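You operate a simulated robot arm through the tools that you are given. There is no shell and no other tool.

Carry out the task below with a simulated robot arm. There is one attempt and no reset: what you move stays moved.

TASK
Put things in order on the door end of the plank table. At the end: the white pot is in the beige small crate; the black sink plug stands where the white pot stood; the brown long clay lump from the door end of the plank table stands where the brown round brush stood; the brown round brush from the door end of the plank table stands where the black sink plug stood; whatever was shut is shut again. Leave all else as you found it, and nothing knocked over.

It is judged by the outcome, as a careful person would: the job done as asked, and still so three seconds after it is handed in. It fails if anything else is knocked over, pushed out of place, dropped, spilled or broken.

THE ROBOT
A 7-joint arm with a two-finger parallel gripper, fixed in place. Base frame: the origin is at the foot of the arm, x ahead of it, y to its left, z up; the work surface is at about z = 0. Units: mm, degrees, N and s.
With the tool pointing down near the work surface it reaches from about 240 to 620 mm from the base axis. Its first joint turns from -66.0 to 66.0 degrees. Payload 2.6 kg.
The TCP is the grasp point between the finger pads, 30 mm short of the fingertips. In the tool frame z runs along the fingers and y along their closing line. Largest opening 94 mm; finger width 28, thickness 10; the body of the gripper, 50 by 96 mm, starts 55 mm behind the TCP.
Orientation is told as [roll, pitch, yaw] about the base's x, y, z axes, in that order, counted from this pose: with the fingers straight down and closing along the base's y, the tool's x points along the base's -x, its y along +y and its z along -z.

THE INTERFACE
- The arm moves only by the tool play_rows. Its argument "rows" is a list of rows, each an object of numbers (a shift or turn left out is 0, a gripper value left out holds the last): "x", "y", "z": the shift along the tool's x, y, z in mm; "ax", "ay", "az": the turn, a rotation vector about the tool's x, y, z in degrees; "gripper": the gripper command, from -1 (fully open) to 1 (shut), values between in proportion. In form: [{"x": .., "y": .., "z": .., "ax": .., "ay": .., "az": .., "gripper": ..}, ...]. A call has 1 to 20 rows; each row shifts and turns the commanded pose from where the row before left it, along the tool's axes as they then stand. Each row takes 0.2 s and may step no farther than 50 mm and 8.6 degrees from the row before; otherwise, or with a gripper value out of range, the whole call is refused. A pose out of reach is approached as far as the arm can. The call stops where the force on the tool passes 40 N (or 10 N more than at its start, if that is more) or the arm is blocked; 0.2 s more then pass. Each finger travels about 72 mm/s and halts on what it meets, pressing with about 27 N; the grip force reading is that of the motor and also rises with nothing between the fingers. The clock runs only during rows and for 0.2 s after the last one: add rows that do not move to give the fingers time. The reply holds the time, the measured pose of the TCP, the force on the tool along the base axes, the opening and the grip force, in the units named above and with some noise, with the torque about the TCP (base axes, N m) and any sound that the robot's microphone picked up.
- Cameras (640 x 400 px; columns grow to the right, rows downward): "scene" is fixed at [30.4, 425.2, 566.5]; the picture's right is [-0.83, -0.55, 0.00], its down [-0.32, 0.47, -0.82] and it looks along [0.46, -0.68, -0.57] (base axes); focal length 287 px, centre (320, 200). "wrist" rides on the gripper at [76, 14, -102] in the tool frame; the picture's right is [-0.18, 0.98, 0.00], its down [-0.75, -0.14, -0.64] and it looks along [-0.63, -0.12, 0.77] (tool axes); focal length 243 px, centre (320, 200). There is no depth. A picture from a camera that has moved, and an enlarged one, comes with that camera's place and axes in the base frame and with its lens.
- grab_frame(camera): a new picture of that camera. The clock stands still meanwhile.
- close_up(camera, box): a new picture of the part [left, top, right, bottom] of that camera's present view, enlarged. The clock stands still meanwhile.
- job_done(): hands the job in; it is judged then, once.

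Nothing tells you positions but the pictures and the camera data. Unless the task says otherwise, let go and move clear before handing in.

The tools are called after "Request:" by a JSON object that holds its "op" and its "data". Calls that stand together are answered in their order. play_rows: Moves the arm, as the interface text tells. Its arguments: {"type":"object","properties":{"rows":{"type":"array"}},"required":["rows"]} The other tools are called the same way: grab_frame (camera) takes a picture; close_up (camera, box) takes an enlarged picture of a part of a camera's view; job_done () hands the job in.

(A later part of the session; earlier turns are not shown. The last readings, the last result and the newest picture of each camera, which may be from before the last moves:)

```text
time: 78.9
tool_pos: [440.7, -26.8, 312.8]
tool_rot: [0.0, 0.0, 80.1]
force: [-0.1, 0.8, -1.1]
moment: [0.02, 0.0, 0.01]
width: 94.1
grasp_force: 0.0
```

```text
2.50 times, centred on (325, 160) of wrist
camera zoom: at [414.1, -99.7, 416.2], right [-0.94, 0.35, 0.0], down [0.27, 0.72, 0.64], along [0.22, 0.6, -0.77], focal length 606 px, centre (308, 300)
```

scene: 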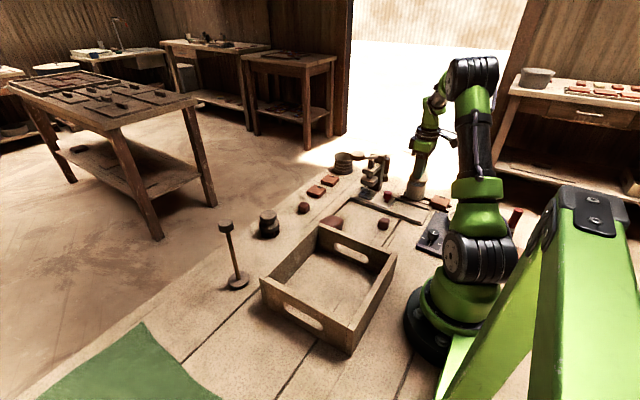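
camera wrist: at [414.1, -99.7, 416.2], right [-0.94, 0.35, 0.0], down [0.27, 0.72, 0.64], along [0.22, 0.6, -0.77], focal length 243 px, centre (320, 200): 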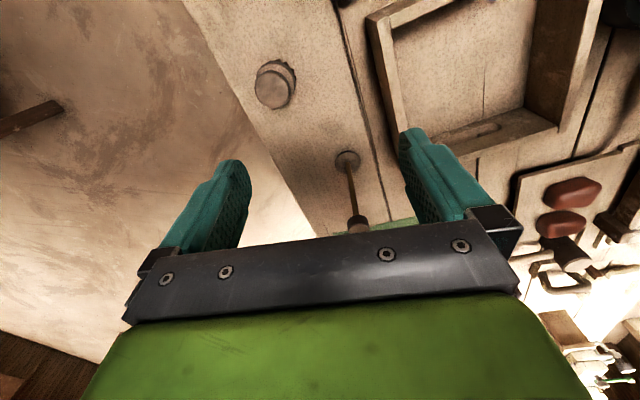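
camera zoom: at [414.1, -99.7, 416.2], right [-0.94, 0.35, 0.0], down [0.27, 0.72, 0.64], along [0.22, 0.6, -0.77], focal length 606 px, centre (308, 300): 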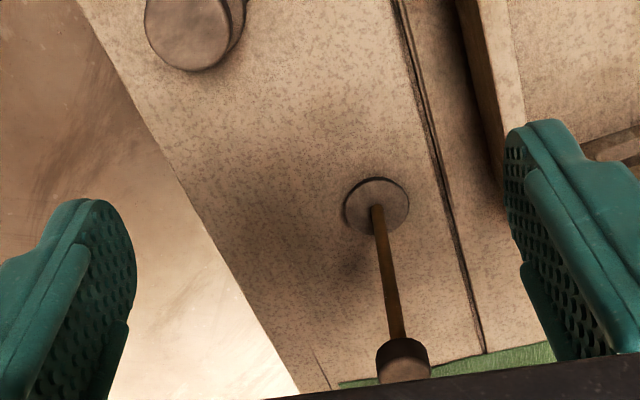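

Request:
{"op": "close_up", "data": {"camera": "wrist", "box": [245, 50, 305, 110]}}

Request:
{"op": "close_up", "data": {"camera": "wrist", "box": [320, 140, 390, 240]}}

```text
6.67 times, centred on (275, 80) of wrist
camera zoom: at [414.1, -99.7, 416.2], right [-0.94, 0.35, 0.0], down [0.27, 0.72, 0.64], along [0.22, 0.6, -0.77], focal length 1618 px, centre (620, 1000)
```

zoom: 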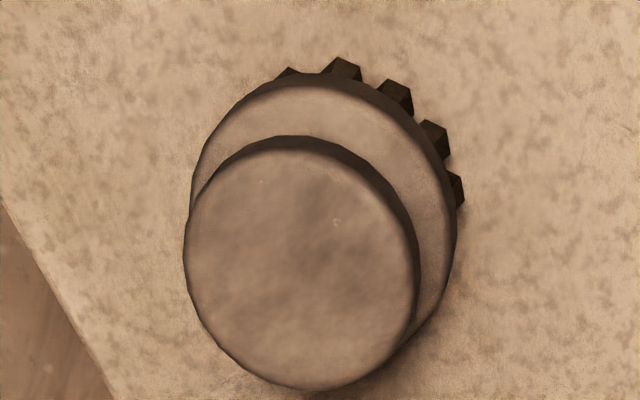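

```text
4.00 times, centred on (355, 190) of wrist
camera zoom: at [414.1, -99.7, 416.2], right [-0.94, 0.35, 0.0], down [0.27, 0.72, 0.64], along [0.22, 0.6, -0.77], focal length 970 px, centre (180, 240)
```

zoom: 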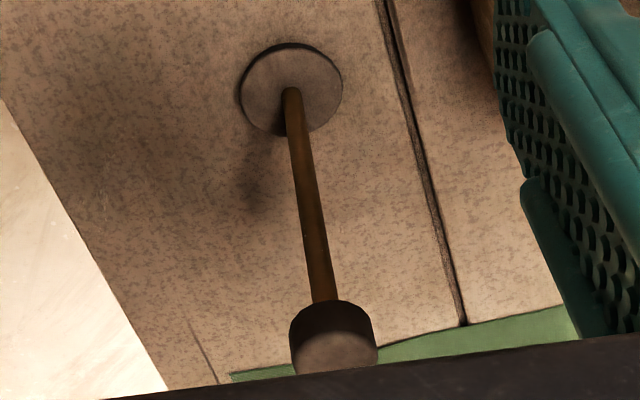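

Request:
{"op": "close_up", "data": {"camera": "scene", "box": [375, 155, 400, 185]}}

Request:
{"op": "close_up", "data": {"camera": "scene", "box": [215, 215, 245, 240]}}

Request:
{"op": "close_up", "data": {"camera": "scene", "box": [222, 265, 256, 297]}}

Request:
{"op": "close_up", "data": {"camera": "scene", "box": [500, 195, 530, 225]}}

```text
13.33 times, centred on (388, 170) of scene
camera zoom: at [30.5, 425.2, 566.5], right [-0.83, -0.55, 0.0], down [-0.32, 0.47, -0.82], along [0.46, -0.68, -0.57], focal length 3830 px, centre (-580, 600)
```

zoom: 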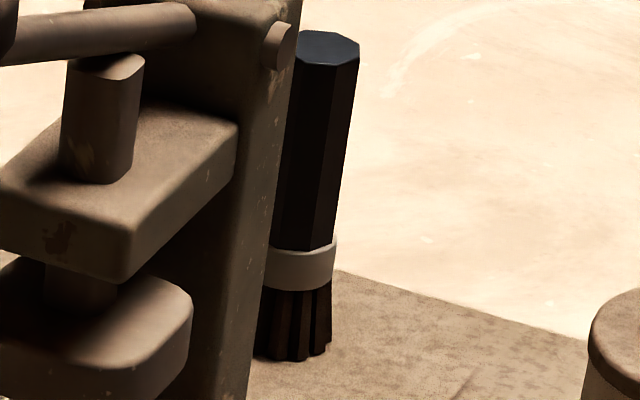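

```text
16.00 times, centred on (230, 228) of scene
camera zoom: at [30.5, 425.2, 566.5], right [-0.83, -0.55, 0.0], down [-0.32, 0.47, -0.82], along [0.46, -0.68, -0.57], focal length 4596 px, centre (1760, -240)
```

zoom: 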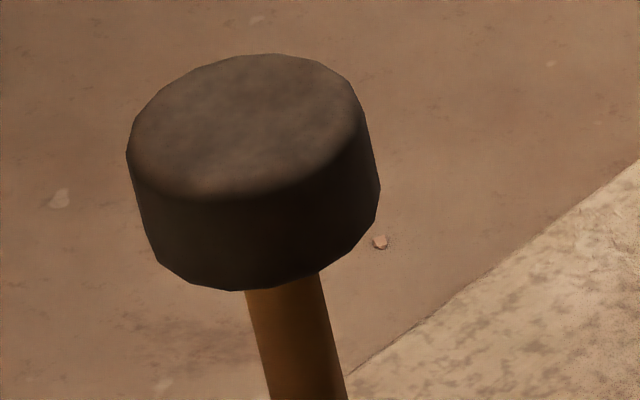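

```text
12.50 times, centred on (239, 281) of scene
camera zoom: at [30.5, 425.2, 566.5], right [-0.83, -0.55, 0.0], down [-0.32, 0.47, -0.82], along [0.46, -0.68, -0.57], focal length 3590 px, centre (1332, -812)
```

zoom: 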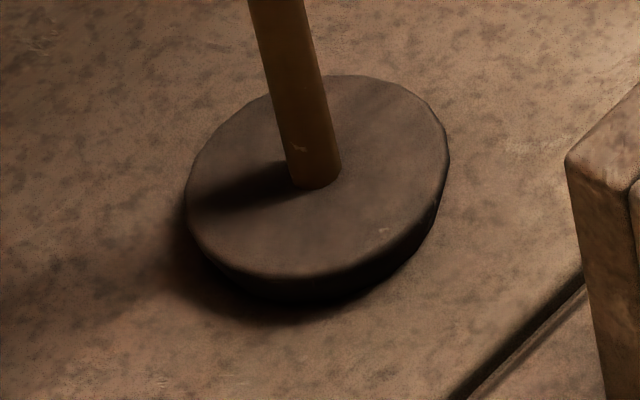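

```text
13.33 times, centred on (515, 210) of scene
camera zoom: at [30.5, 425.2, 566.5], right [-0.83, -0.55, 0.0], down [-0.32, 0.47, -0.82], along [0.46, -0.68, -0.57], focal length 3830 px, centre (-2280, 67)
```

zoom: 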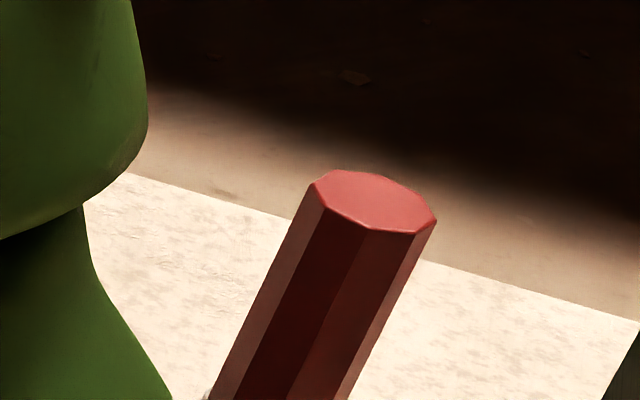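

Request:
{"op": "close_up", "data": {"camera": "scene", "box": [255, 207, 283, 240]}}

Request:
{"op": "close_up", "data": {"camera": "scene", "box": [405, 168, 432, 205]}}

```text
12.12 times, centred on (269, 224) of scene
camera zoom: at [30.5, 425.2, 566.5], right [-0.83, -0.55, 0.0], down [-0.32, 0.47, -0.82], along [0.46, -0.68, -0.57], focal length 3482 px, centre (938, -85)
```

zoom: 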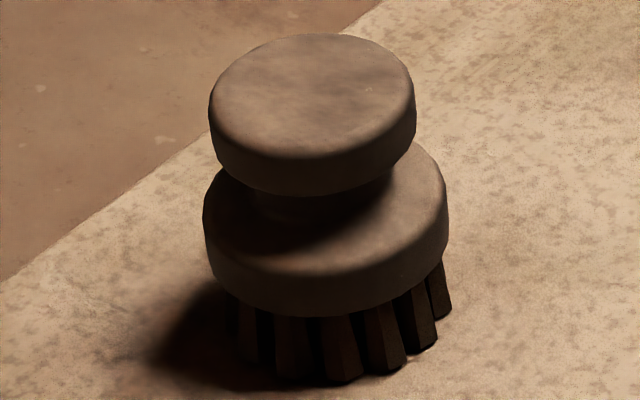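

```text
10.81 times, centred on (418, 186) of scene
camera zoom: at [30.5, 425.2, 566.5], right [-0.83, -0.55, 0.0], down [-0.32, 0.47, -0.82], along [0.46, -0.68, -0.57], focal length 3105 px, centre (-745, 346)
```

zoom: 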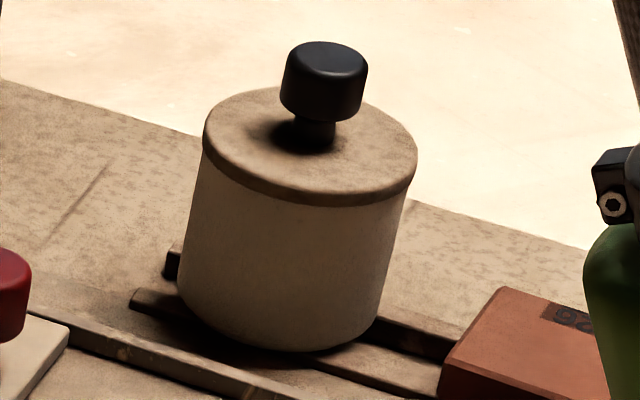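

Looked at closely, the rod thing's disc and knob have black sides under light dust (the brush's are brown), so I take it as the sink plug: disc, rod and knob, at about (462, 151). The pot is sealed and full, so I'll carry it level by its body first. I'll go back above it.

Request:
{"op": "play_rows", "data": {"rows": [{"az": 8}, {"az": 8}, {"az": 8}, {"az": 8}, {"az": 8}, {"az": 8}, {"az": 8}, {"az": 8}, {"az": 8}, {"az": 8}]}}

Request:
{"op": "play_rows", "data": {"rows": [{"x": 22, "y": -41, "z": 6}, {"x": 22, "y": -41, "z": 6}, {"x": 22, "y": -41, "z": 6}, {"x": 22, "y": -41, "z": 6}, {"x": 22, "y": -41, "z": 6}, {"x": 22, "y": -41, "z": 6}, {"x": 22, "y": -41, "z": 6}, {"x": 22, "y": -41, "z": 6}, {"x": 22, "y": -41, "z": 6}, {"x": 22, "y": -41, "z": 6}, {"gripper": -0.8}, {}]}}

Request:
{"op": "grab_frame", "data": {"camera": "wrist"}}

```text
time: 81.1
tool_pos: [442.1, -29.3, 313.2]
tool_rot: [-0.1, -0.1, 0.1]
force: [-0.5, 0.1, 0.3]
moment: [-0.02, -0.02, 0.0]
width: 94.2
grasp_force: 0.0
```

```text
time: 83.7
tool_pos: [218.7, -438.2, 250.5]
tool_rot: [0.0, 0.0, 0.1]
force: [0.0, -0.4, 0.4]
moment: [-0.04, 0.03, -0.01]
width: 84.7
grasp_force: 0.0
```

```text
taken
camera wrist: at [143.6, -423.3, 354.3], right [0.18, 0.98, 0.0], down [0.75, -0.14, 0.64], along [0.63, -0.12, -0.77], focal length 243 px, centre (320, 200)
```

wrist: 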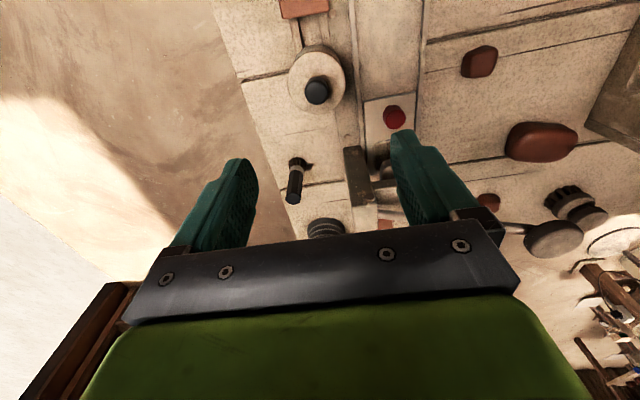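

Request:
{"op": "play_rows", "data": {"rows": [{"x": 1, "y": -1, "z": 40}, {"z": 40}, {"z": 40}, {"z": 20}, {}]}}

Request:
{"op": "grab_frame", "data": {"camera": "wrist"}}

Request:
{"op": "close_up", "data": {"camera": "scene", "box": [370, 130, 460, 216]}}

```text
time: 84.9
tool_pos: [219.2, -439.2, 111.0]
tool_rot: [-0.1, 0.0, 0.1]
force: [-0.5, 0.3, 0.1]
moment: [0.02, -0.02, -0.02]
width: 84.8
grasp_force: 0.0
```

```text
taken
camera wrist: at [143.1, -424.9, 214.9], right [0.18, 0.98, 0.0], down [0.75, -0.14, 0.64], along [0.63, -0.12, -0.77], focal length 243 px, centre (320, 200)
```

wrist: 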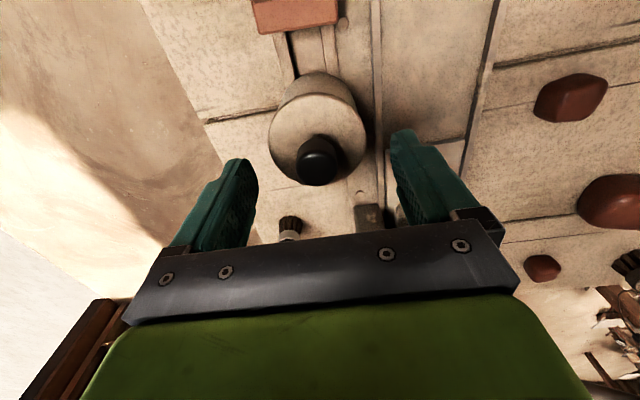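

```text
4.65 times, centred on (415, 173) of scene
camera zoom: at [30.4, 425.2, 566.5], right [-0.83, -0.55, 0.0], down [-0.32, 0.47, -0.82], along [0.46, -0.68, -0.57], focal length 1336 px, centre (-122, 326)
```

zoom: 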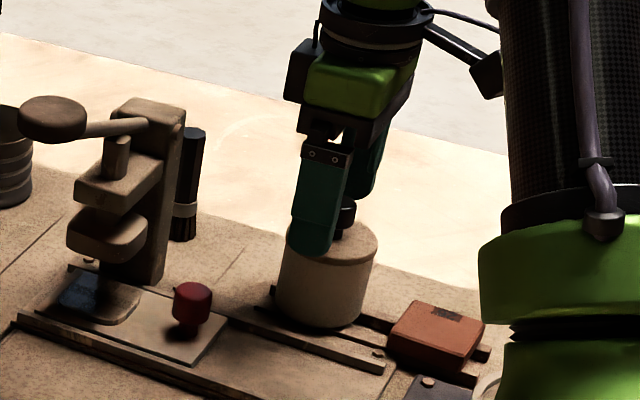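

Request:
{"op": "play_rows", "data": {"rows": [{"x": 4, "z": 15}, {"z": 15}, {"z": 14}, {"z": 10}, {}]}}

Request:
{"op": "close_up", "data": {"camera": "scene", "box": [370, 130, 460, 216]}}

Request:
{"op": "grab_frame", "data": {"camera": "wrist"}}

```text
time: 86.1
tool_pos: [216.0, -440.1, 57.1]
tool_rot: [0.0, 0.0, 0.1]
force: [0.3, 0.9, 1.0]
moment: [0.01, 0.01, -0.02]
width: 84.4
grasp_force: 0.2
```

```text
4.65 times, centred on (415, 173) of scene
camera zoom: at [30.4, 425.2, 566.5], right [-0.83, -0.55, 0.0], down [-0.32, 0.47, -0.82], along [0.46, -0.68, -0.57], focal length 1336 px, centre (-122, 326)
```

zoom: 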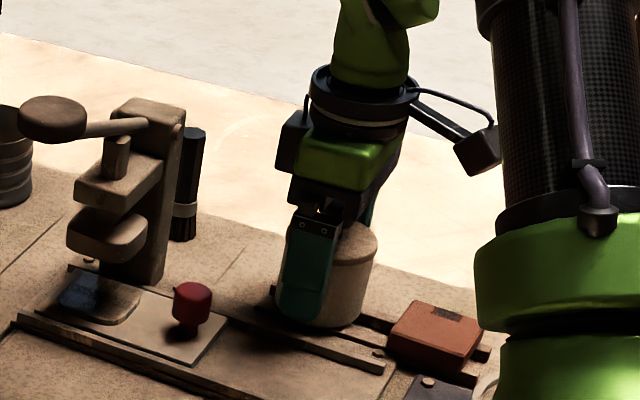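

```text
taken
camera wrist: at [140.4, -426.4, 161.6], right [0.18, 0.98, 0.0], down [0.75, -0.14, 0.64], along [0.63, -0.12, -0.77], focal length 243 px, centre (320, 200)
```

wrist: 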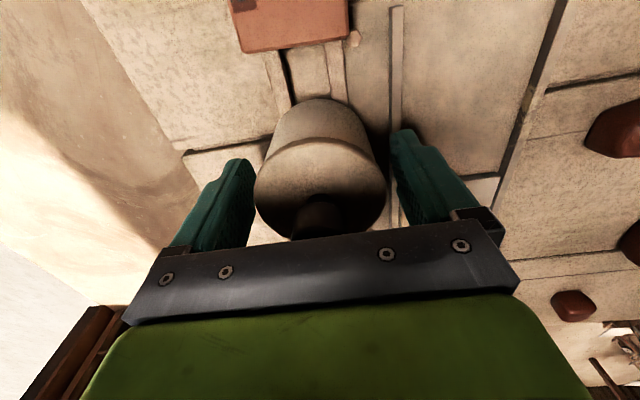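

The fingers straddle the pot evenly with no contact. I'll close and lift it a little.

Request:
{"op": "play_rows", "data": {"rows": [{"gripper": -0.5}, {"gripper": -0.3}, {"gripper": 1}, {"gripper": 1}, {"gripper": 1}]}}

Request:
{"op": "play_rows", "data": {"rows": [{"z": -3}, {"z": -5}, {"z": -7}, {}]}}

Request:
{"op": "close_up", "data": {"camera": "scene", "box": [370, 130, 460, 216]}}

```text
time: 87.3
tool_pos: [217.1, -440.4, 57.3]
tool_rot: [0.0, -0.1, 0.1]
force: [-1.8, 1.3, 0.6]
moment: [0.04, 0.04, 0.03]
width: 63.0
grasp_force: 26.8
heard: snap
```

```text
time: 88.3
tool_pos: [215.6, -439.4, 72.8]
tool_rot: [0.1, 0.1, 0.1]
force: [-0.4, 0.5, -0.6]
moment: [0.0, -0.01, -0.01]
width: 62.7
grasp_force: 27.1
```

```text
4.65 times, centred on (415, 173) of scene
camera zoom: at [30.4, 425.2, 566.5], right [-0.83, -0.55, 0.0], down [-0.32, 0.47, -0.82], along [0.46, -0.68, -0.57], focal length 1336 px, centre (-122, 326)
```

zoom: 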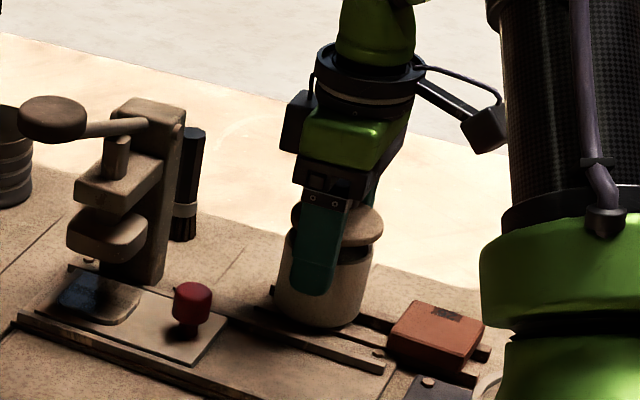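

The lid is a little wider than the body, so the fingers took only the lid and it unsnapped again; the pot itself did not move. A straight grip on the body needs the lid off, so I'll set the lid back down, then lift it by its knob, park it, move the open pot slowly and level, and refit the lid in the crate.

Request:
{"op": "play_rows", "data": {"rows": [{"z": 5}, {"z": 5}, {"z": 3}, {}]}}

Request:
{"op": "close_up", "data": {"camera": "scene", "box": [395, 165, 455, 215]}}

```text
time: 89.3
tool_pos: [217.0, -441.8, 61.0]
tool_rot: [0.0, 0.0, 0.2]
force: [0.1, -0.6, 0.9]
moment: [0.0, -0.02, 0.05]
width: 62.4
grasp_force: 27.3
```

```text
8.00 times, centred on (425, 190) of scene
camera zoom: at [30.4, 425.2, 566.5], right [-0.83, -0.55, 0.0], down [-0.32, 0.47, -0.82], along [0.46, -0.68, -0.57], focal length 2298 px, centre (-520, 280)
```

zoom: 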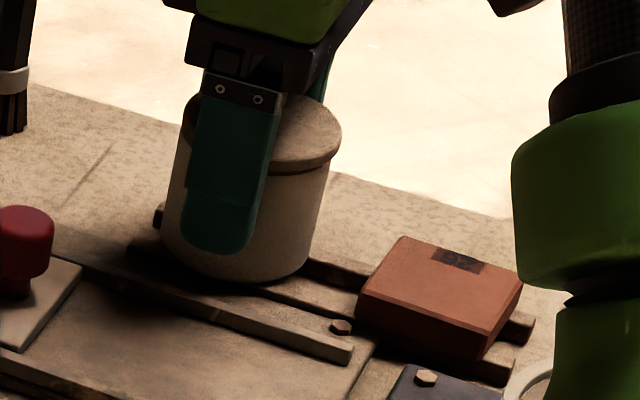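

Request:
{"op": "play_rows", "data": {"rows": [{"z": 1.5}, {"z": 1}, {}, {"gripper": -0.4}, {"gripper": -0.6}, {"gripper": -0.8}, {}]}}

Request:
{"op": "play_rows", "data": {"rows": [{"z": -20}, {"z": -30}, {"z": -30}, {"gripper": 0.0}, {"gripper": 0.0}, {}]}}

Request:
{"op": "close_up", "data": {"camera": "scene", "box": [395, 165, 455, 215]}}

Request:
{"op": "grab_frame", "data": {"camera": "wrist"}}

```text
time: 90.9
tool_pos: [217.4, -440.5, 57.4]
tool_rot: [0.1, -0.1, 0.2]
force: [0.0, -0.5, 0.7]
moment: [-0.01, 0.0, 0.0]
width: 84.8
grasp_force: 0.0
```

```text
time: 92.3
tool_pos: [216.5, -439.4, 138.5]
tool_rot: [0.0, -0.1, 0.1]
force: [0.1, -0.2, 0.4]
moment: [-0.01, -0.01, 0.0]
width: 47.4
grasp_force: 0.0
```

```text
8.00 times, centred on (425, 190) of scene
camera zoom: at [30.4, 425.2, 566.5], right [-0.83, -0.55, 0.0], down [-0.32, 0.47, -0.82], along [0.46, -0.68, -0.57], focal length 2298 px, centre (-520, 280)
```

zoom: 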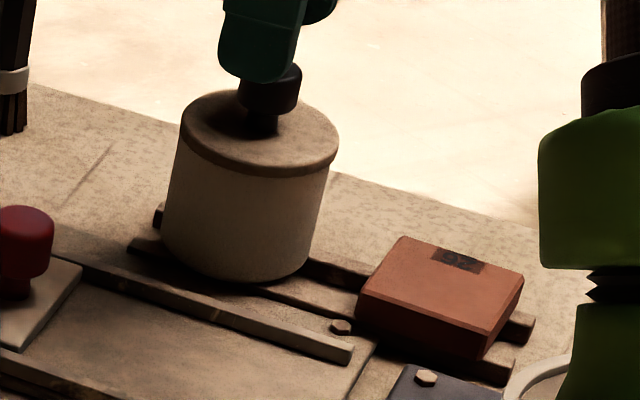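

```text
taken
camera wrist: at [141.6, -425.8, 242.1], right [0.18, 0.98, 0.0], down [0.75, -0.14, 0.64], along [0.63, -0.12, -0.77], focal length 243 px, centre (320, 200)
```

wrist: 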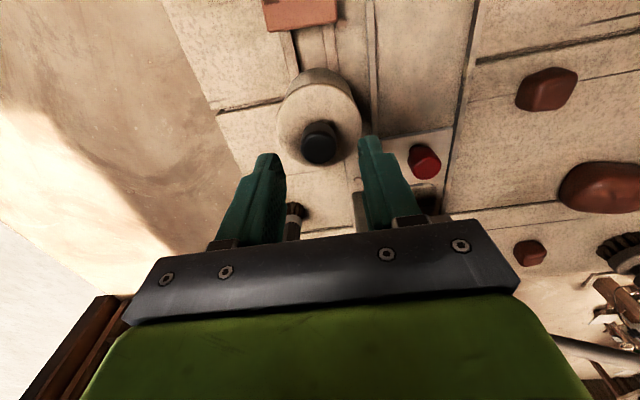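

Request:
{"op": "play_rows", "data": {"rows": [{"z": 15}, {"z": 12}, {"z": 6}, {"gripper": 1}, {"gripper": 1}, {"gripper": 1}, {"gripper": 1}]}}

Request:
{"op": "play_rows", "data": {"rows": [{"z": -3}, {"z": -5}, {"z": -10}, {"z": -20}, {"z": -30}, {"z": -20}, {}]}}

Request:
{"op": "close_up", "data": {"camera": "scene", "box": [385, 130, 455, 210]}}

```text
time: 93.9
tool_pos: [216.1, -440.7, 104.4]
tool_rot: [0.0, 0.0, 0.0]
force: [0.7, -0.9, 0.7]
moment: [-0.06, 0.0, -0.02]
width: 22.2
grasp_force: 26.7
```

```text
time: 95.5
tool_pos: [216.9, -440.5, 195.5]
tool_rot: [0.0, 0.0, 0.0]
force: [0.5, -0.3, -0.8]
moment: [-0.02, 0.02, -0.01]
width: 22.3
grasp_force: 27.3
```

```text
5.00 times, centred on (420, 170) of scene
camera zoom: at [30.4, 425.2, 566.5], right [-0.83, -0.55, 0.0], down [-0.32, 0.47, -0.82], along [0.46, -0.68, -0.57], focal length 1436 px, centre (-180, 350)
```

zoom: 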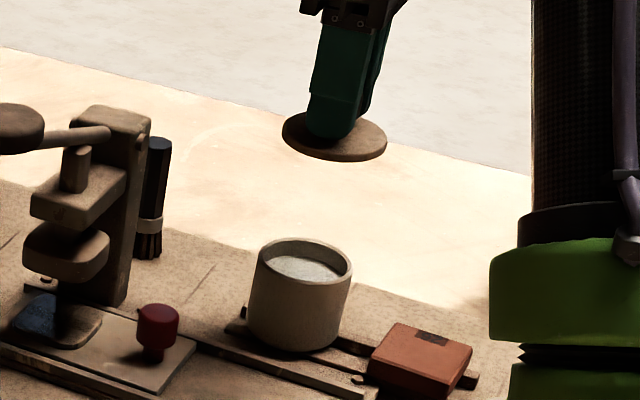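

The lid hangs from its knob and the pot stands open and level. I'll park the lid on the bare table near (270, -150).

Request:
{"op": "play_rows", "data": {"rows": [{"x": -6.7, "y": 36}, {"x": -6.7, "y": 36}, {"x": -6.7, "y": 36}, {"x": -6.7, "y": 36}, {"x": -6.7, "y": 36}, {"x": -6.7, "y": 36}, {"x": -6.7, "y": 36}, {"x": -6.7, "y": 38}, {"z": 30}, {"z": 30}, {"z": 30}, {"z": 30}, {}]}}

Request:
{"op": "grab_frame", "data": {"camera": "wrist"}}

Request:
{"op": "close_up", "data": {"camera": "scene", "box": [310, 150, 430, 270]}}

```text
time: 98.3
tool_pos: [270.4, -151.1, 71.4]
tool_rot: [-0.1, 0.0, 0.0]
force: [-0.1, 0.4, 0.0]
moment: [0.01, -0.01, 0.0]
width: 22.1
grasp_force: 27.3
```

```text
taken
camera wrist: at [194.5, -137.3, 175.8], right [0.18, 0.98, 0.0], down [0.75, -0.14, 0.64], along [0.63, -0.12, -0.77], focal length 243 px, centre (320, 200)
```

wrist: 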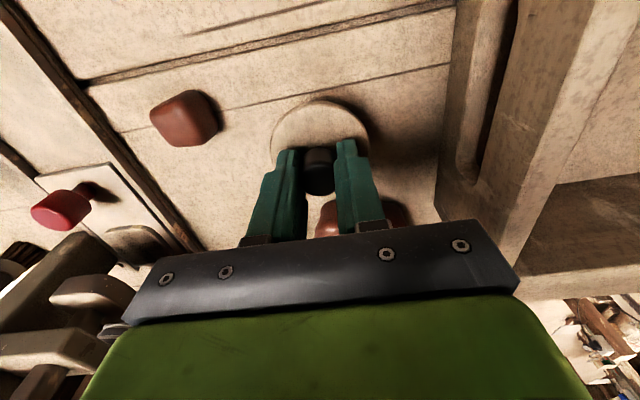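

```text
3.33 times, centred on (370, 210) of scene
camera zoom: at [30.5, 425.2, 566.5], right [-0.83, -0.55, 0.0], down [-0.32, 0.47, -0.82], along [0.46, -0.68, -0.57], focal length 957 px, centre (153, 167)
```

zoom: 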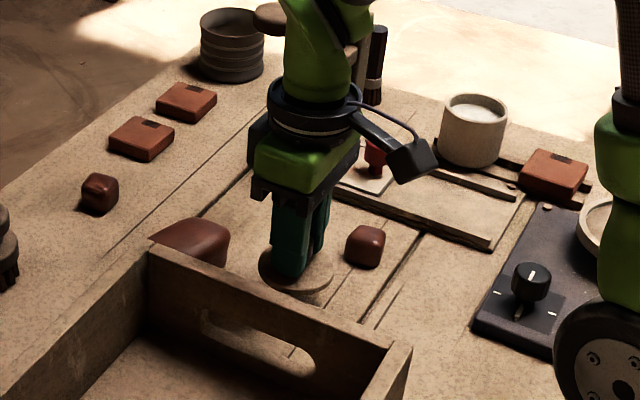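

Request:
{"op": "play_rows", "data": {"rows": [{"z": 10}, {"z": 10}, {"z": 5}, {}]}}

Request:
{"op": "play_rows", "data": {"rows": [{"z": 2}, {"z": 2}, {"z": 2}, {}]}}

```text
time: 99.3
tool_pos: [270.6, -150.6, 47.5]
tool_rot: [0.0, 0.0, 0.1]
force: [-0.1, 0.6, -0.9]
moment: [0.03, 0.03, 0.03]
width: 22.3
grasp_force: 27.2
```

```text
time: 100.3
tool_pos: [269.8, -150.3, 41.7]
tool_rot: [0.0, -0.1, 0.2]
force: [-3.5, 2.5, 17.3]
moment: [0.14, 0.22, 0.02]
width: 22.4
grasp_force: 26.7
```

The lid rests on the table. I'll release it and rise.

Request:
{"op": "play_rows", "data": {"rows": [{"z": -1}, {"gripper": 0.3}, {"gripper": 0}, {"gripper": 0}, {"z": -10}, {"z": -30}, {"z": -40}, {"z": -40}, {"z": -40}]}}

Request:
{"op": "grab_frame", "data": {"camera": "wrist"}}

Request:
{"op": "close_up", "data": {"camera": "scene", "box": [310, 150, 430, 270]}}

```text
time: 102.3
tool_pos: [270.2, -147.0, 204.0]
tool_rot: [0.1, 0.0, 0.1]
force: [0.3, 1.1, -0.3]
moment: [0.0, -0.04, -0.01]
width: 47.1
grasp_force: 0.0
```

```text
taken
camera wrist: at [193.7, -133.7, 307.8], right [0.18, 0.98, 0.0], down [0.75, -0.14, 0.64], along [0.63, -0.12, -0.77], focal length 243 px, centre (320, 200)
```

wrist: 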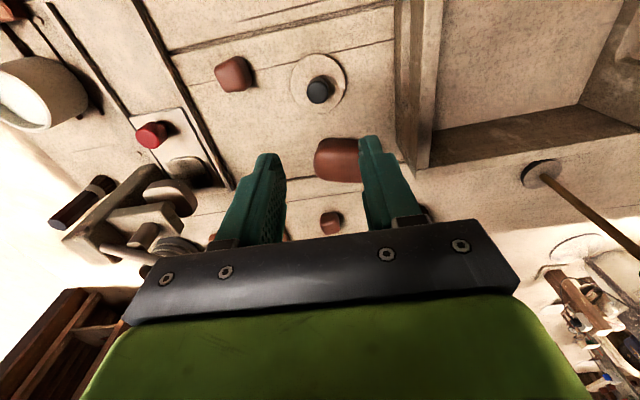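

```text
3.33 times, centred on (370, 210) of scene
camera zoom: at [30.4, 425.2, 566.5], right [-0.83, -0.55, 0.0], down [-0.32, 0.47, -0.82], along [0.46, -0.68, -0.57], focal length 957 px, centre (153, 167)
```

zoom: 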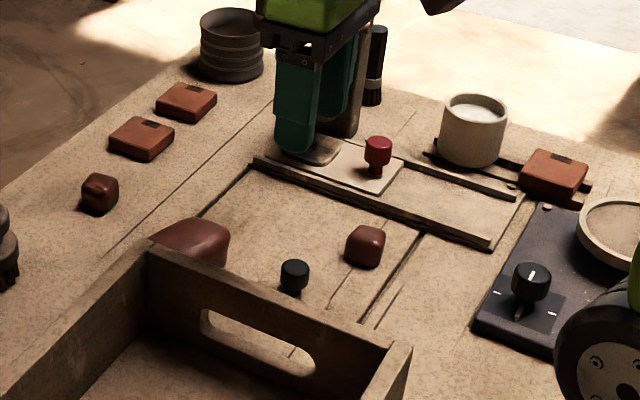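

The lid is parked (its beige disc blends with the table, black knob visible). Now I'll go back and grip the open pot by its body.

Request:
{"op": "play_rows", "data": {"rows": [{"x": 6.6, "y": -36.5, "gripper": -0.75}, {"x": 6.6, "y": -36.5}, {"x": 6.6, "y": -36.5}, {"x": 6.6, "y": -36.5}, {"x": 6.6, "y": -36.5}, {"x": 6.6, "y": -36.5}, {"x": 6.6, "y": -36.5}, {"x": 6.6, "y": -36.5}, {"z": 30}, {}]}}

Request:
{"op": "grab_frame", "data": {"camera": "wrist"}}

Request:
{"op": "close_up", "data": {"camera": "wrist", "box": [240, 60, 400, 180]}}

```text
time: 104.5
tool_pos: [217.8, -441.0, 173.0]
tool_rot: [0.0, 0.1, 0.1]
force: [-0.2, 0.0, 0.5]
moment: [-0.03, -0.02, 0.01]
width: 82.3
grasp_force: 0.0
```

```text
taken
camera wrist: at [142.4, -427.6, 277.0], right [0.18, 0.98, 0.0], down [0.75, -0.14, 0.64], along [0.63, -0.12, -0.77], focal length 243 px, centre (320, 200)
```

wrist: 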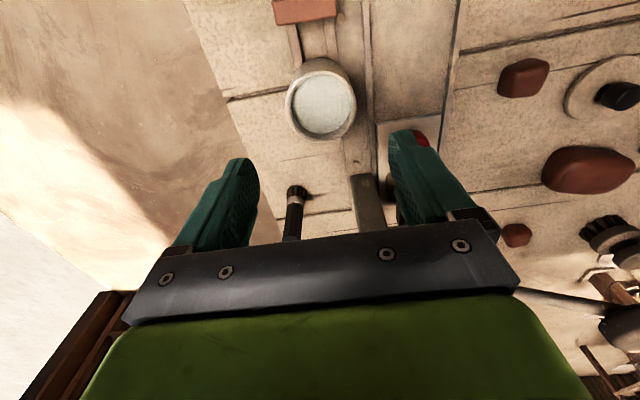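

```text
3.33 times, centred on (320, 120) of wrist
camera zoom: at [142.4, -427.6, 277.0], right [0.18, 0.98, 0.0], down [0.75, -0.14, 0.64], along [0.63, -0.12, -0.77], focal length 809 px, centre (320, 467)
```

zoom: 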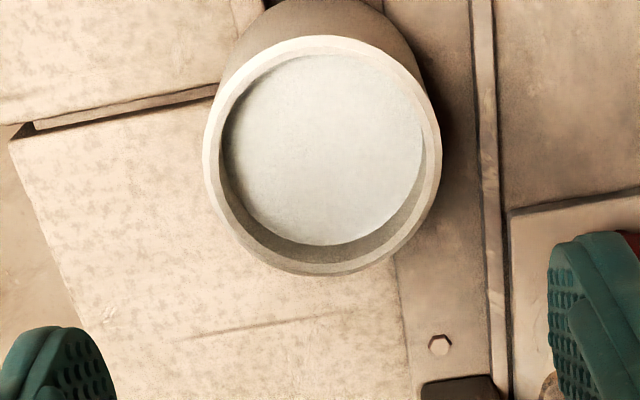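

Request:
{"op": "play_rows", "data": {"rows": [{"x": 2.5, "z": 30}, {"z": 30}, {"z": 30}, {"z": 20}, {"z": 14}, {}]}}

Request:
{"op": "grab_frame", "data": {"camera": "wrist"}}

Request:
{"op": "close_up", "data": {"camera": "scene", "box": [385, 150, 455, 215]}}

```text
time: 105.9
tool_pos: [214.3, -443.4, 47.7]
tool_rot: [0.0, 0.1, 0.1]
force: [0.2, 0.4, 0.3]
moment: [0.0, -0.01, 0.01]
width: 82.4
grasp_force: 0.0
```

```text
taken
camera wrist: at [138.8, -427.8, 151.1], right [0.18, 0.98, 0.0], down [0.75, -0.14, 0.64], along [0.63, -0.12, -0.77], focal length 243 px, centre (320, 200)
```

wrist: 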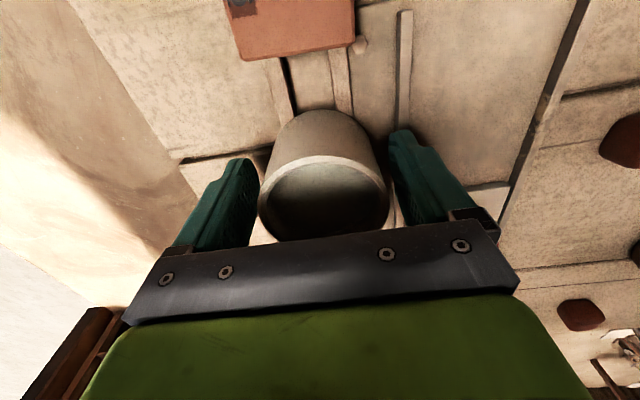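

```text
6.15 times, centred on (420, 182) of scene
camera zoom: at [30.4, 425.2, 566.5], right [-0.83, -0.55, 0.0], down [-0.32, 0.47, -0.82], along [0.46, -0.68, -0.57], focal length 1768 px, centre (-295, 308)
```

zoom: 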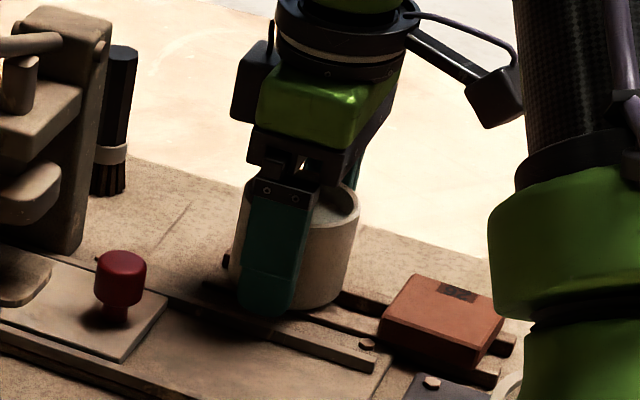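

Request:
{"op": "play_rows", "data": {"rows": [{"y": 2}, {"gripper": -0.5}, {"gripper": -0.38}, {"gripper": -0.3}, {"gripper": 0}, {"gripper": 0.5}, {"gripper": 1}, {}]}}

```text
time: 107.7
tool_pos: [215.1, -440.1, 48.2]
tool_rot: [0.0, 0.0, 0.0]
force: [3.1, -2.0, 1.1]
moment: [-0.04, -0.05, 0.0]
width: 61.4
grasp_force: 26.8
```

The body is gripped at 61 mm with no snap. I'll lift slowly and level.

Request:
{"op": "play_rows", "data": {"rows": [{"z": -1}, {"z": -2}, {"z": -3}, {"z": -4}, {"z": -5}, {"z": -5}, {}]}}

Request:
{"op": "close_up", "data": {"camera": "scene", "box": [385, 150, 455, 215]}}

Request:
{"op": "grab_frame", "data": {"camera": "wrist"}}

```text
time: 109.3
tool_pos: [215.0, -440.0, 69.2]
tool_rot: [0.0, 0.0, 0.1]
force: [-1.1, 0.6, -5.5]
moment: [-0.02, 0.01, -0.01]
width: 61.4
grasp_force: 27.5
```

```text
6.15 times, centred on (420, 182) of scene
camera zoom: at [30.5, 425.2, 566.6], right [-0.83, -0.55, 0.0], down [-0.32, 0.47, -0.82], along [0.46, -0.68, -0.57], focal length 1768 px, centre (-295, 308)
```

zoom: 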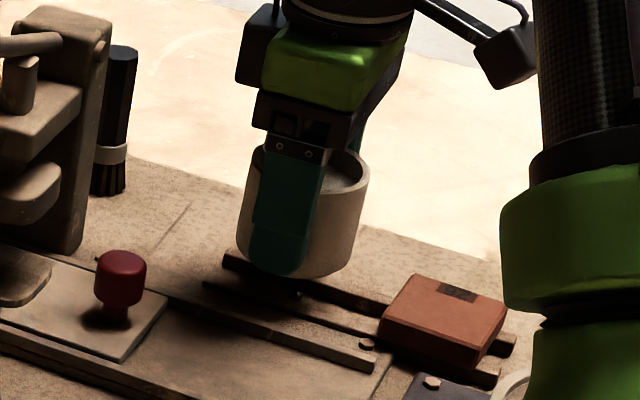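

```text
taken
camera wrist: at [139.2, -426.0, 173.2], right [0.18, 0.98, 0.0], down [0.75, -0.14, 0.64], along [0.63, -0.12, -0.77], focal length 243 px, centre (320, 200)
```

wrist: 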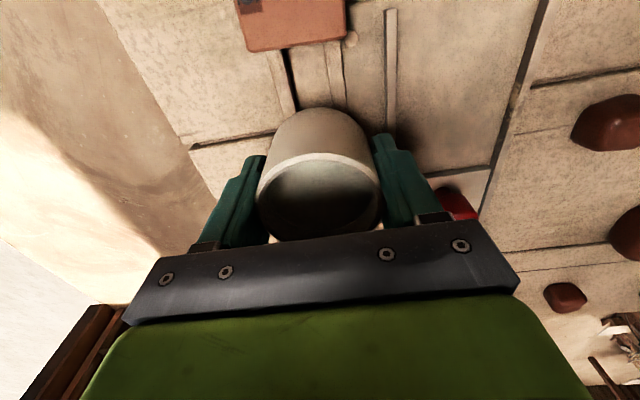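

The pot hangs level, about 0.56 kg. I'll raise it slowly and carry it in small steps toward the crate.

Request:
{"op": "play_rows", "data": {"rows": [{"z": -4}, {"z": -7}, {"z": -9}, {"z": -10}, {"z": -10}, {"z": -10}, {"z": -10}, {"z": -10}, {"z": -10}, {"z": -9}, {"z": -7}, {"z": -4}, {}]}}

Request:
{"op": "play_rows", "data": {"rows": [{"x": -0.6, "y": 4}, {"x": -1.1, "y": 8}, {"x": -1.7, "y": 12}, {"x": -2.1, "y": 15}, {"x": -2.1, "y": 15}, {"x": -2.1, "y": 15}, {"x": -2.1, "y": 15}, {"x": -2.1, "y": 15}, {"x": -2.1, "y": 15}, {"x": -2.1, "y": 15}, {"x": -2.1, "y": 15}, {"x": -2.1, "y": 15}, {"x": -2.1, "y": 15}, {"x": -2.1, "y": 15}, {"x": -2.1, "y": 15}, {"x": -2.1, "y": 15}, {"x": -1.7, "y": 12}, {"x": -1.1, "y": 8}, {"x": -0.6, "y": 4}, {}]}}

Request:
{"op": "grab_frame", "data": {"camera": "scene"}}

```text
time: 112.1
tool_pos: [214.4, -440.5, 168.8]
tool_rot: [0.1, 0.0, 0.1]
force: [-1.9, -0.4, -5.7]
moment: [0.0, -0.02, 0.0]
width: 61.2
grasp_force: 27.3
```

```text
time: 116.3
tool_pos: [247.9, -196.3, 169.5]
tool_rot: [0.1, 0.0, 0.1]
force: [0.3, 0.1, -5.4]
moment: [0.03, -0.03, -0.02]
width: 61.2
grasp_force: 27.2
```

```text
taken
```

scene: 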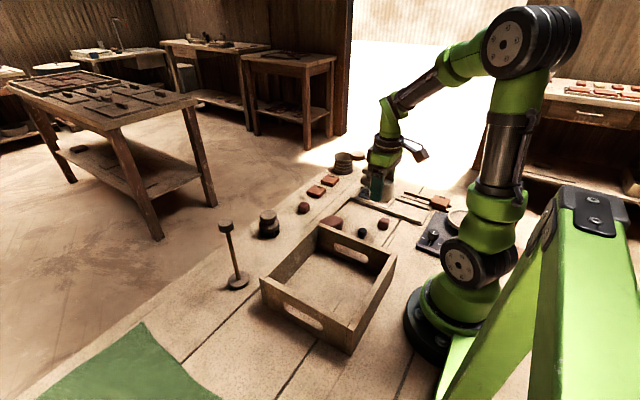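

Request:
{"op": "play_rows", "data": {"rows": [{"x": -0.6, "y": 4}, {"x": -1.2, "y": 8}, {"x": -1.8, "y": 12}, {"x": -2.3, "y": 15}, {"x": -2.3, "y": 15}, {"x": -2.3, "y": 15}, {"x": -2.3, "y": 15}, {"x": -2.3, "y": 15}, {"x": -2.3, "y": 15}, {"x": -2.3, "y": 15}, {"x": -2.3, "y": 15}, {"x": -2.3, "y": 15}, {"x": -2.3, "y": 15}, {"x": -2.3, "y": 15}, {"x": -2.3, "y": 15}, {"x": -2.3, "y": 15}, {"x": -1.8, "y": 12}, {"x": -1.2, "y": 8}, {"x": -0.6, "y": 4}, {}]}}

Request:
{"op": "grab_frame", "data": {"camera": "scene"}}

Request:
{"op": "grab_frame", "data": {"camera": "wrist"}}

```text
time: 120.5
tool_pos: [284.8, 46.2, 169.1]
tool_rot: [0.0, 0.0, 0.1]
force: [-0.6, 0.8, -5.9]
moment: [0.01, 0.02, -0.01]
width: 60.9
grasp_force: 27.0
```

```text
taken
```

scene: 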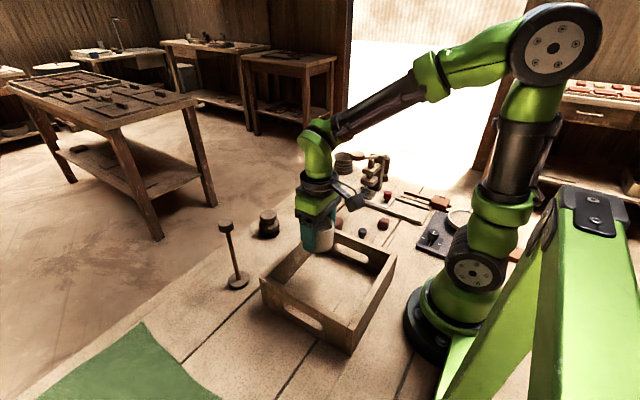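

```text
taken
camera wrist: at [209.3, 60.0, 273.2], right [0.18, 0.98, 0.0], down [0.75, -0.14, 0.64], along [0.63, -0.12, -0.77], focal length 243 px, centre (320, 200)
```

wrist: 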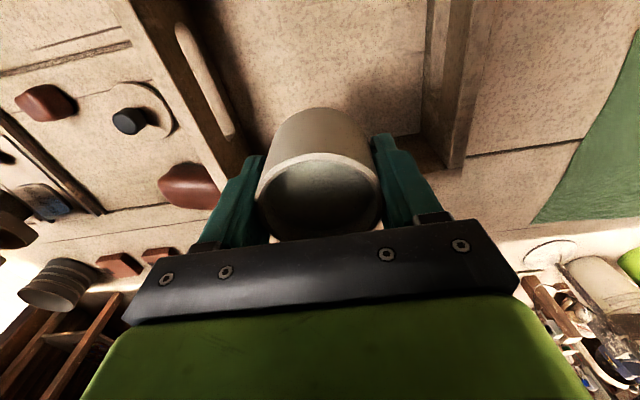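

The pot is over the inside of the crate. I'll lower it slowly to the floor.

Request:
{"op": "play_rows", "data": {"rows": [{"z": 4}, {"z": 7}, {"z": 9}, {"z": 10}, {"z": 10}, {"z": 10}, {"z": 10}, {"z": 10}, {"z": 10}, {"z": 10}, {"z": 9}, {"z": 7}, {"z": 4}, {}]}}

Request:
{"op": "close_up", "data": {"camera": "scene", "box": [250, 190, 410, 330]}}

```text
time: 123.5
tool_pos: [284.9, 47.9, 59.3]
tool_rot: [0.0, 0.0, 0.1]
force: [-0.2, -0.9, -5.3]
moment: [-0.01, 0.0, 0.02]
width: 60.9
grasp_force: 27.1
```

```text
2.86 times, centred on (330, 260) of scene
camera zoom: at [30.5, 425.2, 566.5], right [-0.83, -0.55, 0.0], down [-0.32, 0.47, -0.82], along [0.46, -0.68, -0.57], focal length 821 px, centre (291, 29)
```

zoom: 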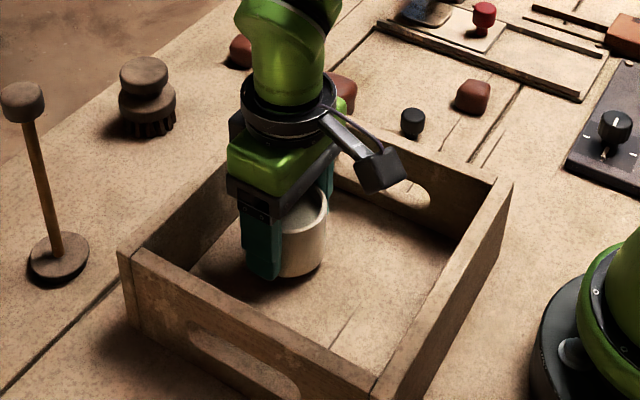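

Request:
{"op": "play_rows", "data": {"rows": [{"z": 4}, {"z": 4}, {"z": 3}, {"z": 2}, {}]}}

Request:
{"op": "play_rows", "data": {"rows": [{"z": 1.5}, {"z": 1.5}, {}]}}

```text
time: 124.4
tool_pos: [285.9, 47.3, 48.7]
tool_rot: [0.1, -0.2, 0.1]
force: [-2.2, -2.1, 7.9]
moment: [-0.21, 0.18, 0.08]
width: 61.1
grasp_force: 27.4
stopped in row 4: the force on the tool passed its limit at 53 N (the readings are from after the stop); the commanded pose is now the measured one
```

```text
time: 124.8
tool_pos: [285.8, 46.3, 49.0]
tool_rot: [0.1, -0.2, 0.0]
force: [-1.2, -1.1, 7.2]
moment: [-0.17, 0.2, 0.01]
width: 60.9
grasp_force: 26.5
stopped in row 2: the force on the tool passed its limit at 50 N (the readings are from after the stop); the commanded pose is now the measured one
```

The pot is on the crate's floor. I'll release it and check.

Request:
{"op": "play_rows", "data": {"rows": [{"z": -0.5}, {"gripper": -0.35}, {"gripper": -0.5}, {"gripper": -0.7}, {}]}}

Request:
{"op": "play_rows", "data": {"rows": [{"z": -15}, {"z": -30}, {"z": -40}, {"z": -40}, {"z": -30}]}}

Request:
{"op": "grab_frame", "data": {"camera": "wrist"}}

Request:
{"op": "close_up", "data": {"camera": "scene", "box": [250, 190, 410, 330]}}

```text
time: 126.0
tool_pos: [286.1, 47.7, 50.3]
tool_rot: [0.0, -0.2, 0.0]
force: [-0.4, -0.2, 0.2]
moment: [0.01, 0.02, -0.02]
width: 79.8
grasp_force: 0.0
```

```text
time: 127.2
tool_pos: [285.3, 46.7, 204.7]
tool_rot: [0.0, -0.1, 0.0]
force: [-0.5, 1.1, 0.8]
moment: [0.02, 0.03, 0.02]
width: 80.0
grasp_force: 0.1
```

```text
taken
camera wrist: at [208.2, 60.8, 308.3], right [0.18, 0.98, 0.0], down [0.75, -0.14, 0.64], along [0.63, -0.12, -0.77], focal length 243 px, centre (320, 200)
```

wrist: 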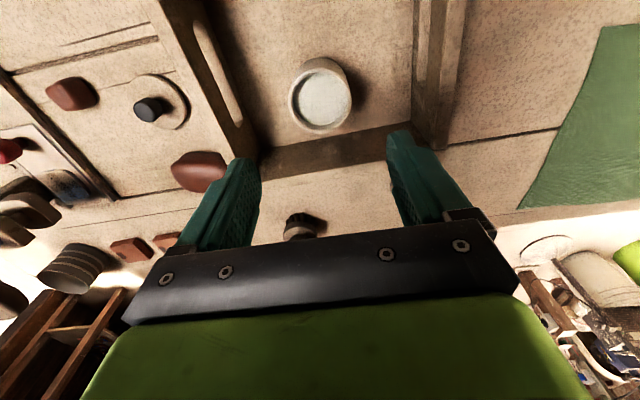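

```text
2.86 times, centred on (330, 260) of scene
camera zoom: at [30.4, 425.2, 566.5], right [-0.83, -0.55, 0.0], down [-0.32, 0.47, -0.82], along [0.46, -0.68, -0.57], focal length 821 px, centre (291, 29)
```

zoom: 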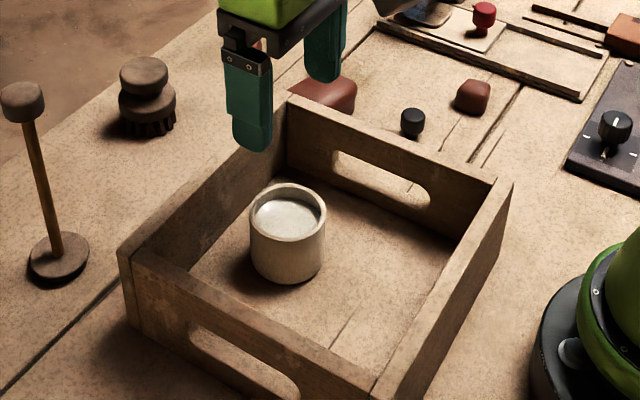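

The pot stands upright and full in the crate. I'll take a precise fix on its rim, then fetch the lid.

Request:
{"op": "close_up", "data": {"camera": "wrist", "box": [260, 40, 380, 150]}}

Request:
{"op": "play_rows", "data": {"rows": [{"x": 2, "y": -40, "gripper": 0}, {"x": 3, "y": -40}, {"x": 3, "y": -40}, {"x": 3, "y": -40}, {"x": 3, "y": -36}, {"z": 40}, {"z": 30}, {}]}}

Request:
{"op": "grab_frame", "data": {"camera": "wrist"}}

```text
3.64 times, centred on (320, 95) of wrist
camera zoom: at [208.2, 60.8, 308.3], right [0.18, 0.98, 0.0], down [0.75, -0.14, 0.64], along [0.63, -0.12, -0.77], focal length 882 px, centre (320, 582)
```

zoom: 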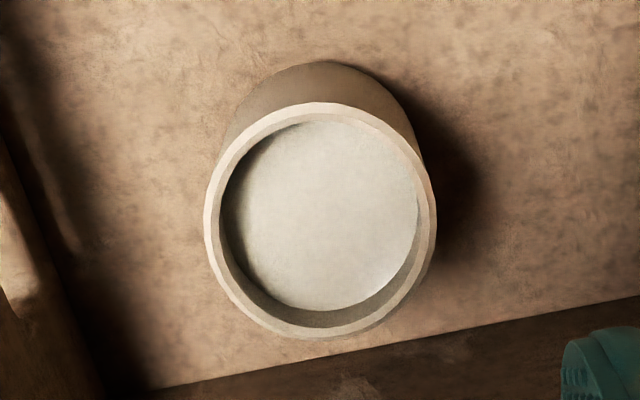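

```text
time: 129.0
tool_pos: [270.6, -151.0, 134.5]
tool_rot: [0.1, -0.1, 0.0]
force: [-0.3, -0.7, -0.1]
moment: [-0.02, 0.0, -0.02]
width: 47.1
grasp_force: 0.1
```

```text
taken
camera wrist: at [195.0, -135.8, 237.9], right [0.18, 0.98, 0.0], down [0.75, -0.14, 0.64], along [0.63, -0.12, -0.76], focal length 243 px, centre (320, 200)
```

wrist: 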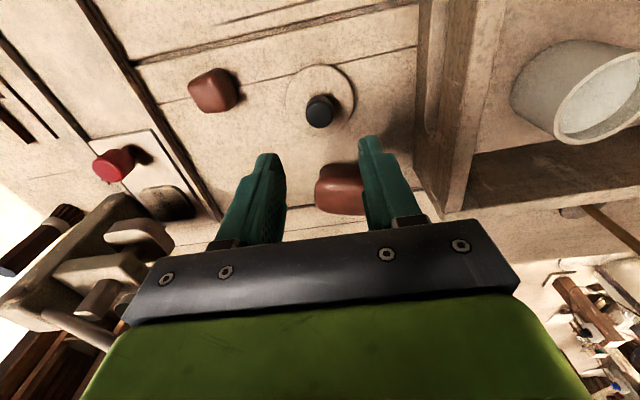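

Request:
{"op": "play_rows", "data": {"rows": [{"z": 40}, {"z": 30}, {"z": 21.5}, {}, {"gripper": 1}, {"gripper": 1}, {"gripper": 1}, {"gripper": 1}]}}

Request:
{"op": "play_rows", "data": {"rows": [{"z": -5}, {"z": -20}, {"z": -40}, {"z": -40}, {"z": -40}, {}]}}

Request:
{"op": "close_up", "data": {"camera": "scene", "box": [310, 150, 430, 270]}}

```text
time: 130.8
tool_pos: [272.1, -150.6, 44.0]
tool_rot: [0.0, -0.3, -0.1]
force: [-0.3, 0.8, 0.7]
moment: [0.01, 0.02, -0.05]
width: 22.2
grasp_force: 27.0
```

```text
time: 132.2
tool_pos: [272.0, -150.5, 187.5]
tool_rot: [0.0, -0.2, 0.0]
force: [-0.4, -0.7, -0.3]
moment: [0.01, -0.01, -0.03]
width: 22.4
grasp_force: 26.9
```

```text
3.33 times, centred on (370, 210) of scene
camera zoom: at [30.4, 425.2, 566.5], right [-0.83, -0.55, 0.0], down [-0.32, 0.47, -0.82], along [0.46, -0.68, -0.57], focal length 957 px, centre (153, 167)
```

zoom: 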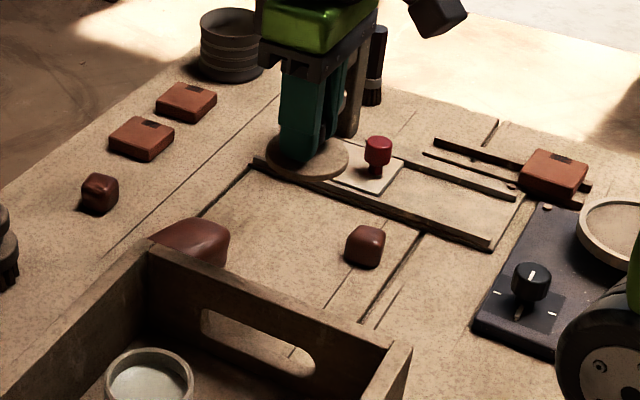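

Request:
{"op": "play_rows", "data": {"rows": [{"ay": 0.2}, {}]}}

Request:
{"op": "close_up", "data": {"camera": "wrist", "box": [240, 80, 400, 240]}}

```text
time: 132.8
tool_pos: [271.2, -150.8, 187.2]
tool_rot: [0.0, 0.0, 0.0]
force: [-0.4, 0.3, -0.5]
moment: [0.01, 0.04, -0.02]
width: 22.6
grasp_force: 27.2
```

```text
2.50 times, centred on (320, 160) of wrist
camera zoom: at [195.3, -136.1, 291.2], right [0.18, 0.98, 0.0], down [0.75, -0.14, 0.64], along [0.63, -0.12, -0.77], focal length 606 px, centre (320, 300)
```

zoom: 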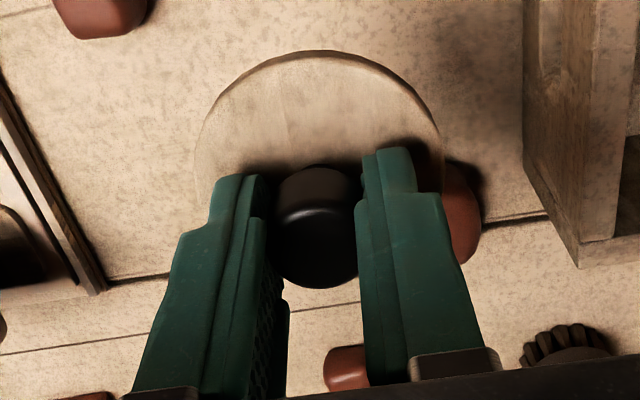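

The lid is centred in the fingers. I'll bring it over the pot and lower it.

Request:
{"op": "play_rows", "data": {"rows": [{"x": -2.3, "y": 32.8}, {"x": -2.3, "y": 32.8}, {"x": -2.3, "y": 32.8}, {"x": -2.3, "y": 32.8}, {"x": -2.3, "y": 32.8}, {"x": -2.3, "y": 32.8}, {}, {"z": 20}, {"z": 20}, {"z": 20}, {"z": 8}, {}]}}

Request:
{"op": "close_up", "data": {"camera": "scene", "box": [280, 200, 380, 300]}}

Request:
{"op": "grab_frame", "data": {"camera": "wrist"}}

```text
time: 135.4
tool_pos: [284.8, 46.2, 120.2]
tool_rot: [-0.1, 0.1, 0.0]
force: [0.7, 0.1, -0.4]
moment: [-0.02, -0.01, 0.01]
width: 22.5
grasp_force: 27.1
```

```text
4.00 times, centred on (330, 250) of scene
camera zoom: at [30.4, 425.2, 566.5], right [-0.83, -0.55, 0.0], down [-0.32, 0.47, -0.82], along [0.46, -0.68, -0.57], focal length 1149 px, centre (280, 0)
```

zoom: 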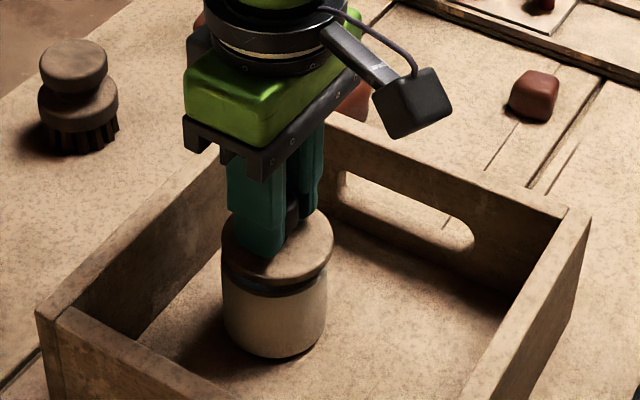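

```text
taken
camera wrist: at [209.0, 61.1, 223.7], right [0.18, 0.98, 0.0], down [0.75, -0.14, 0.64], along [0.63, -0.12, -0.77], focal length 243 px, centre (320, 200)
```

wrist: 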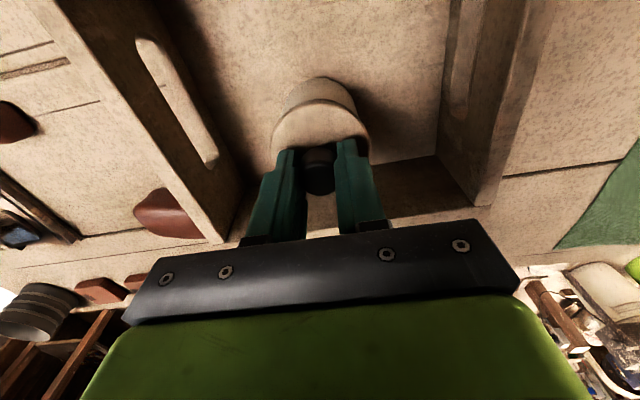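

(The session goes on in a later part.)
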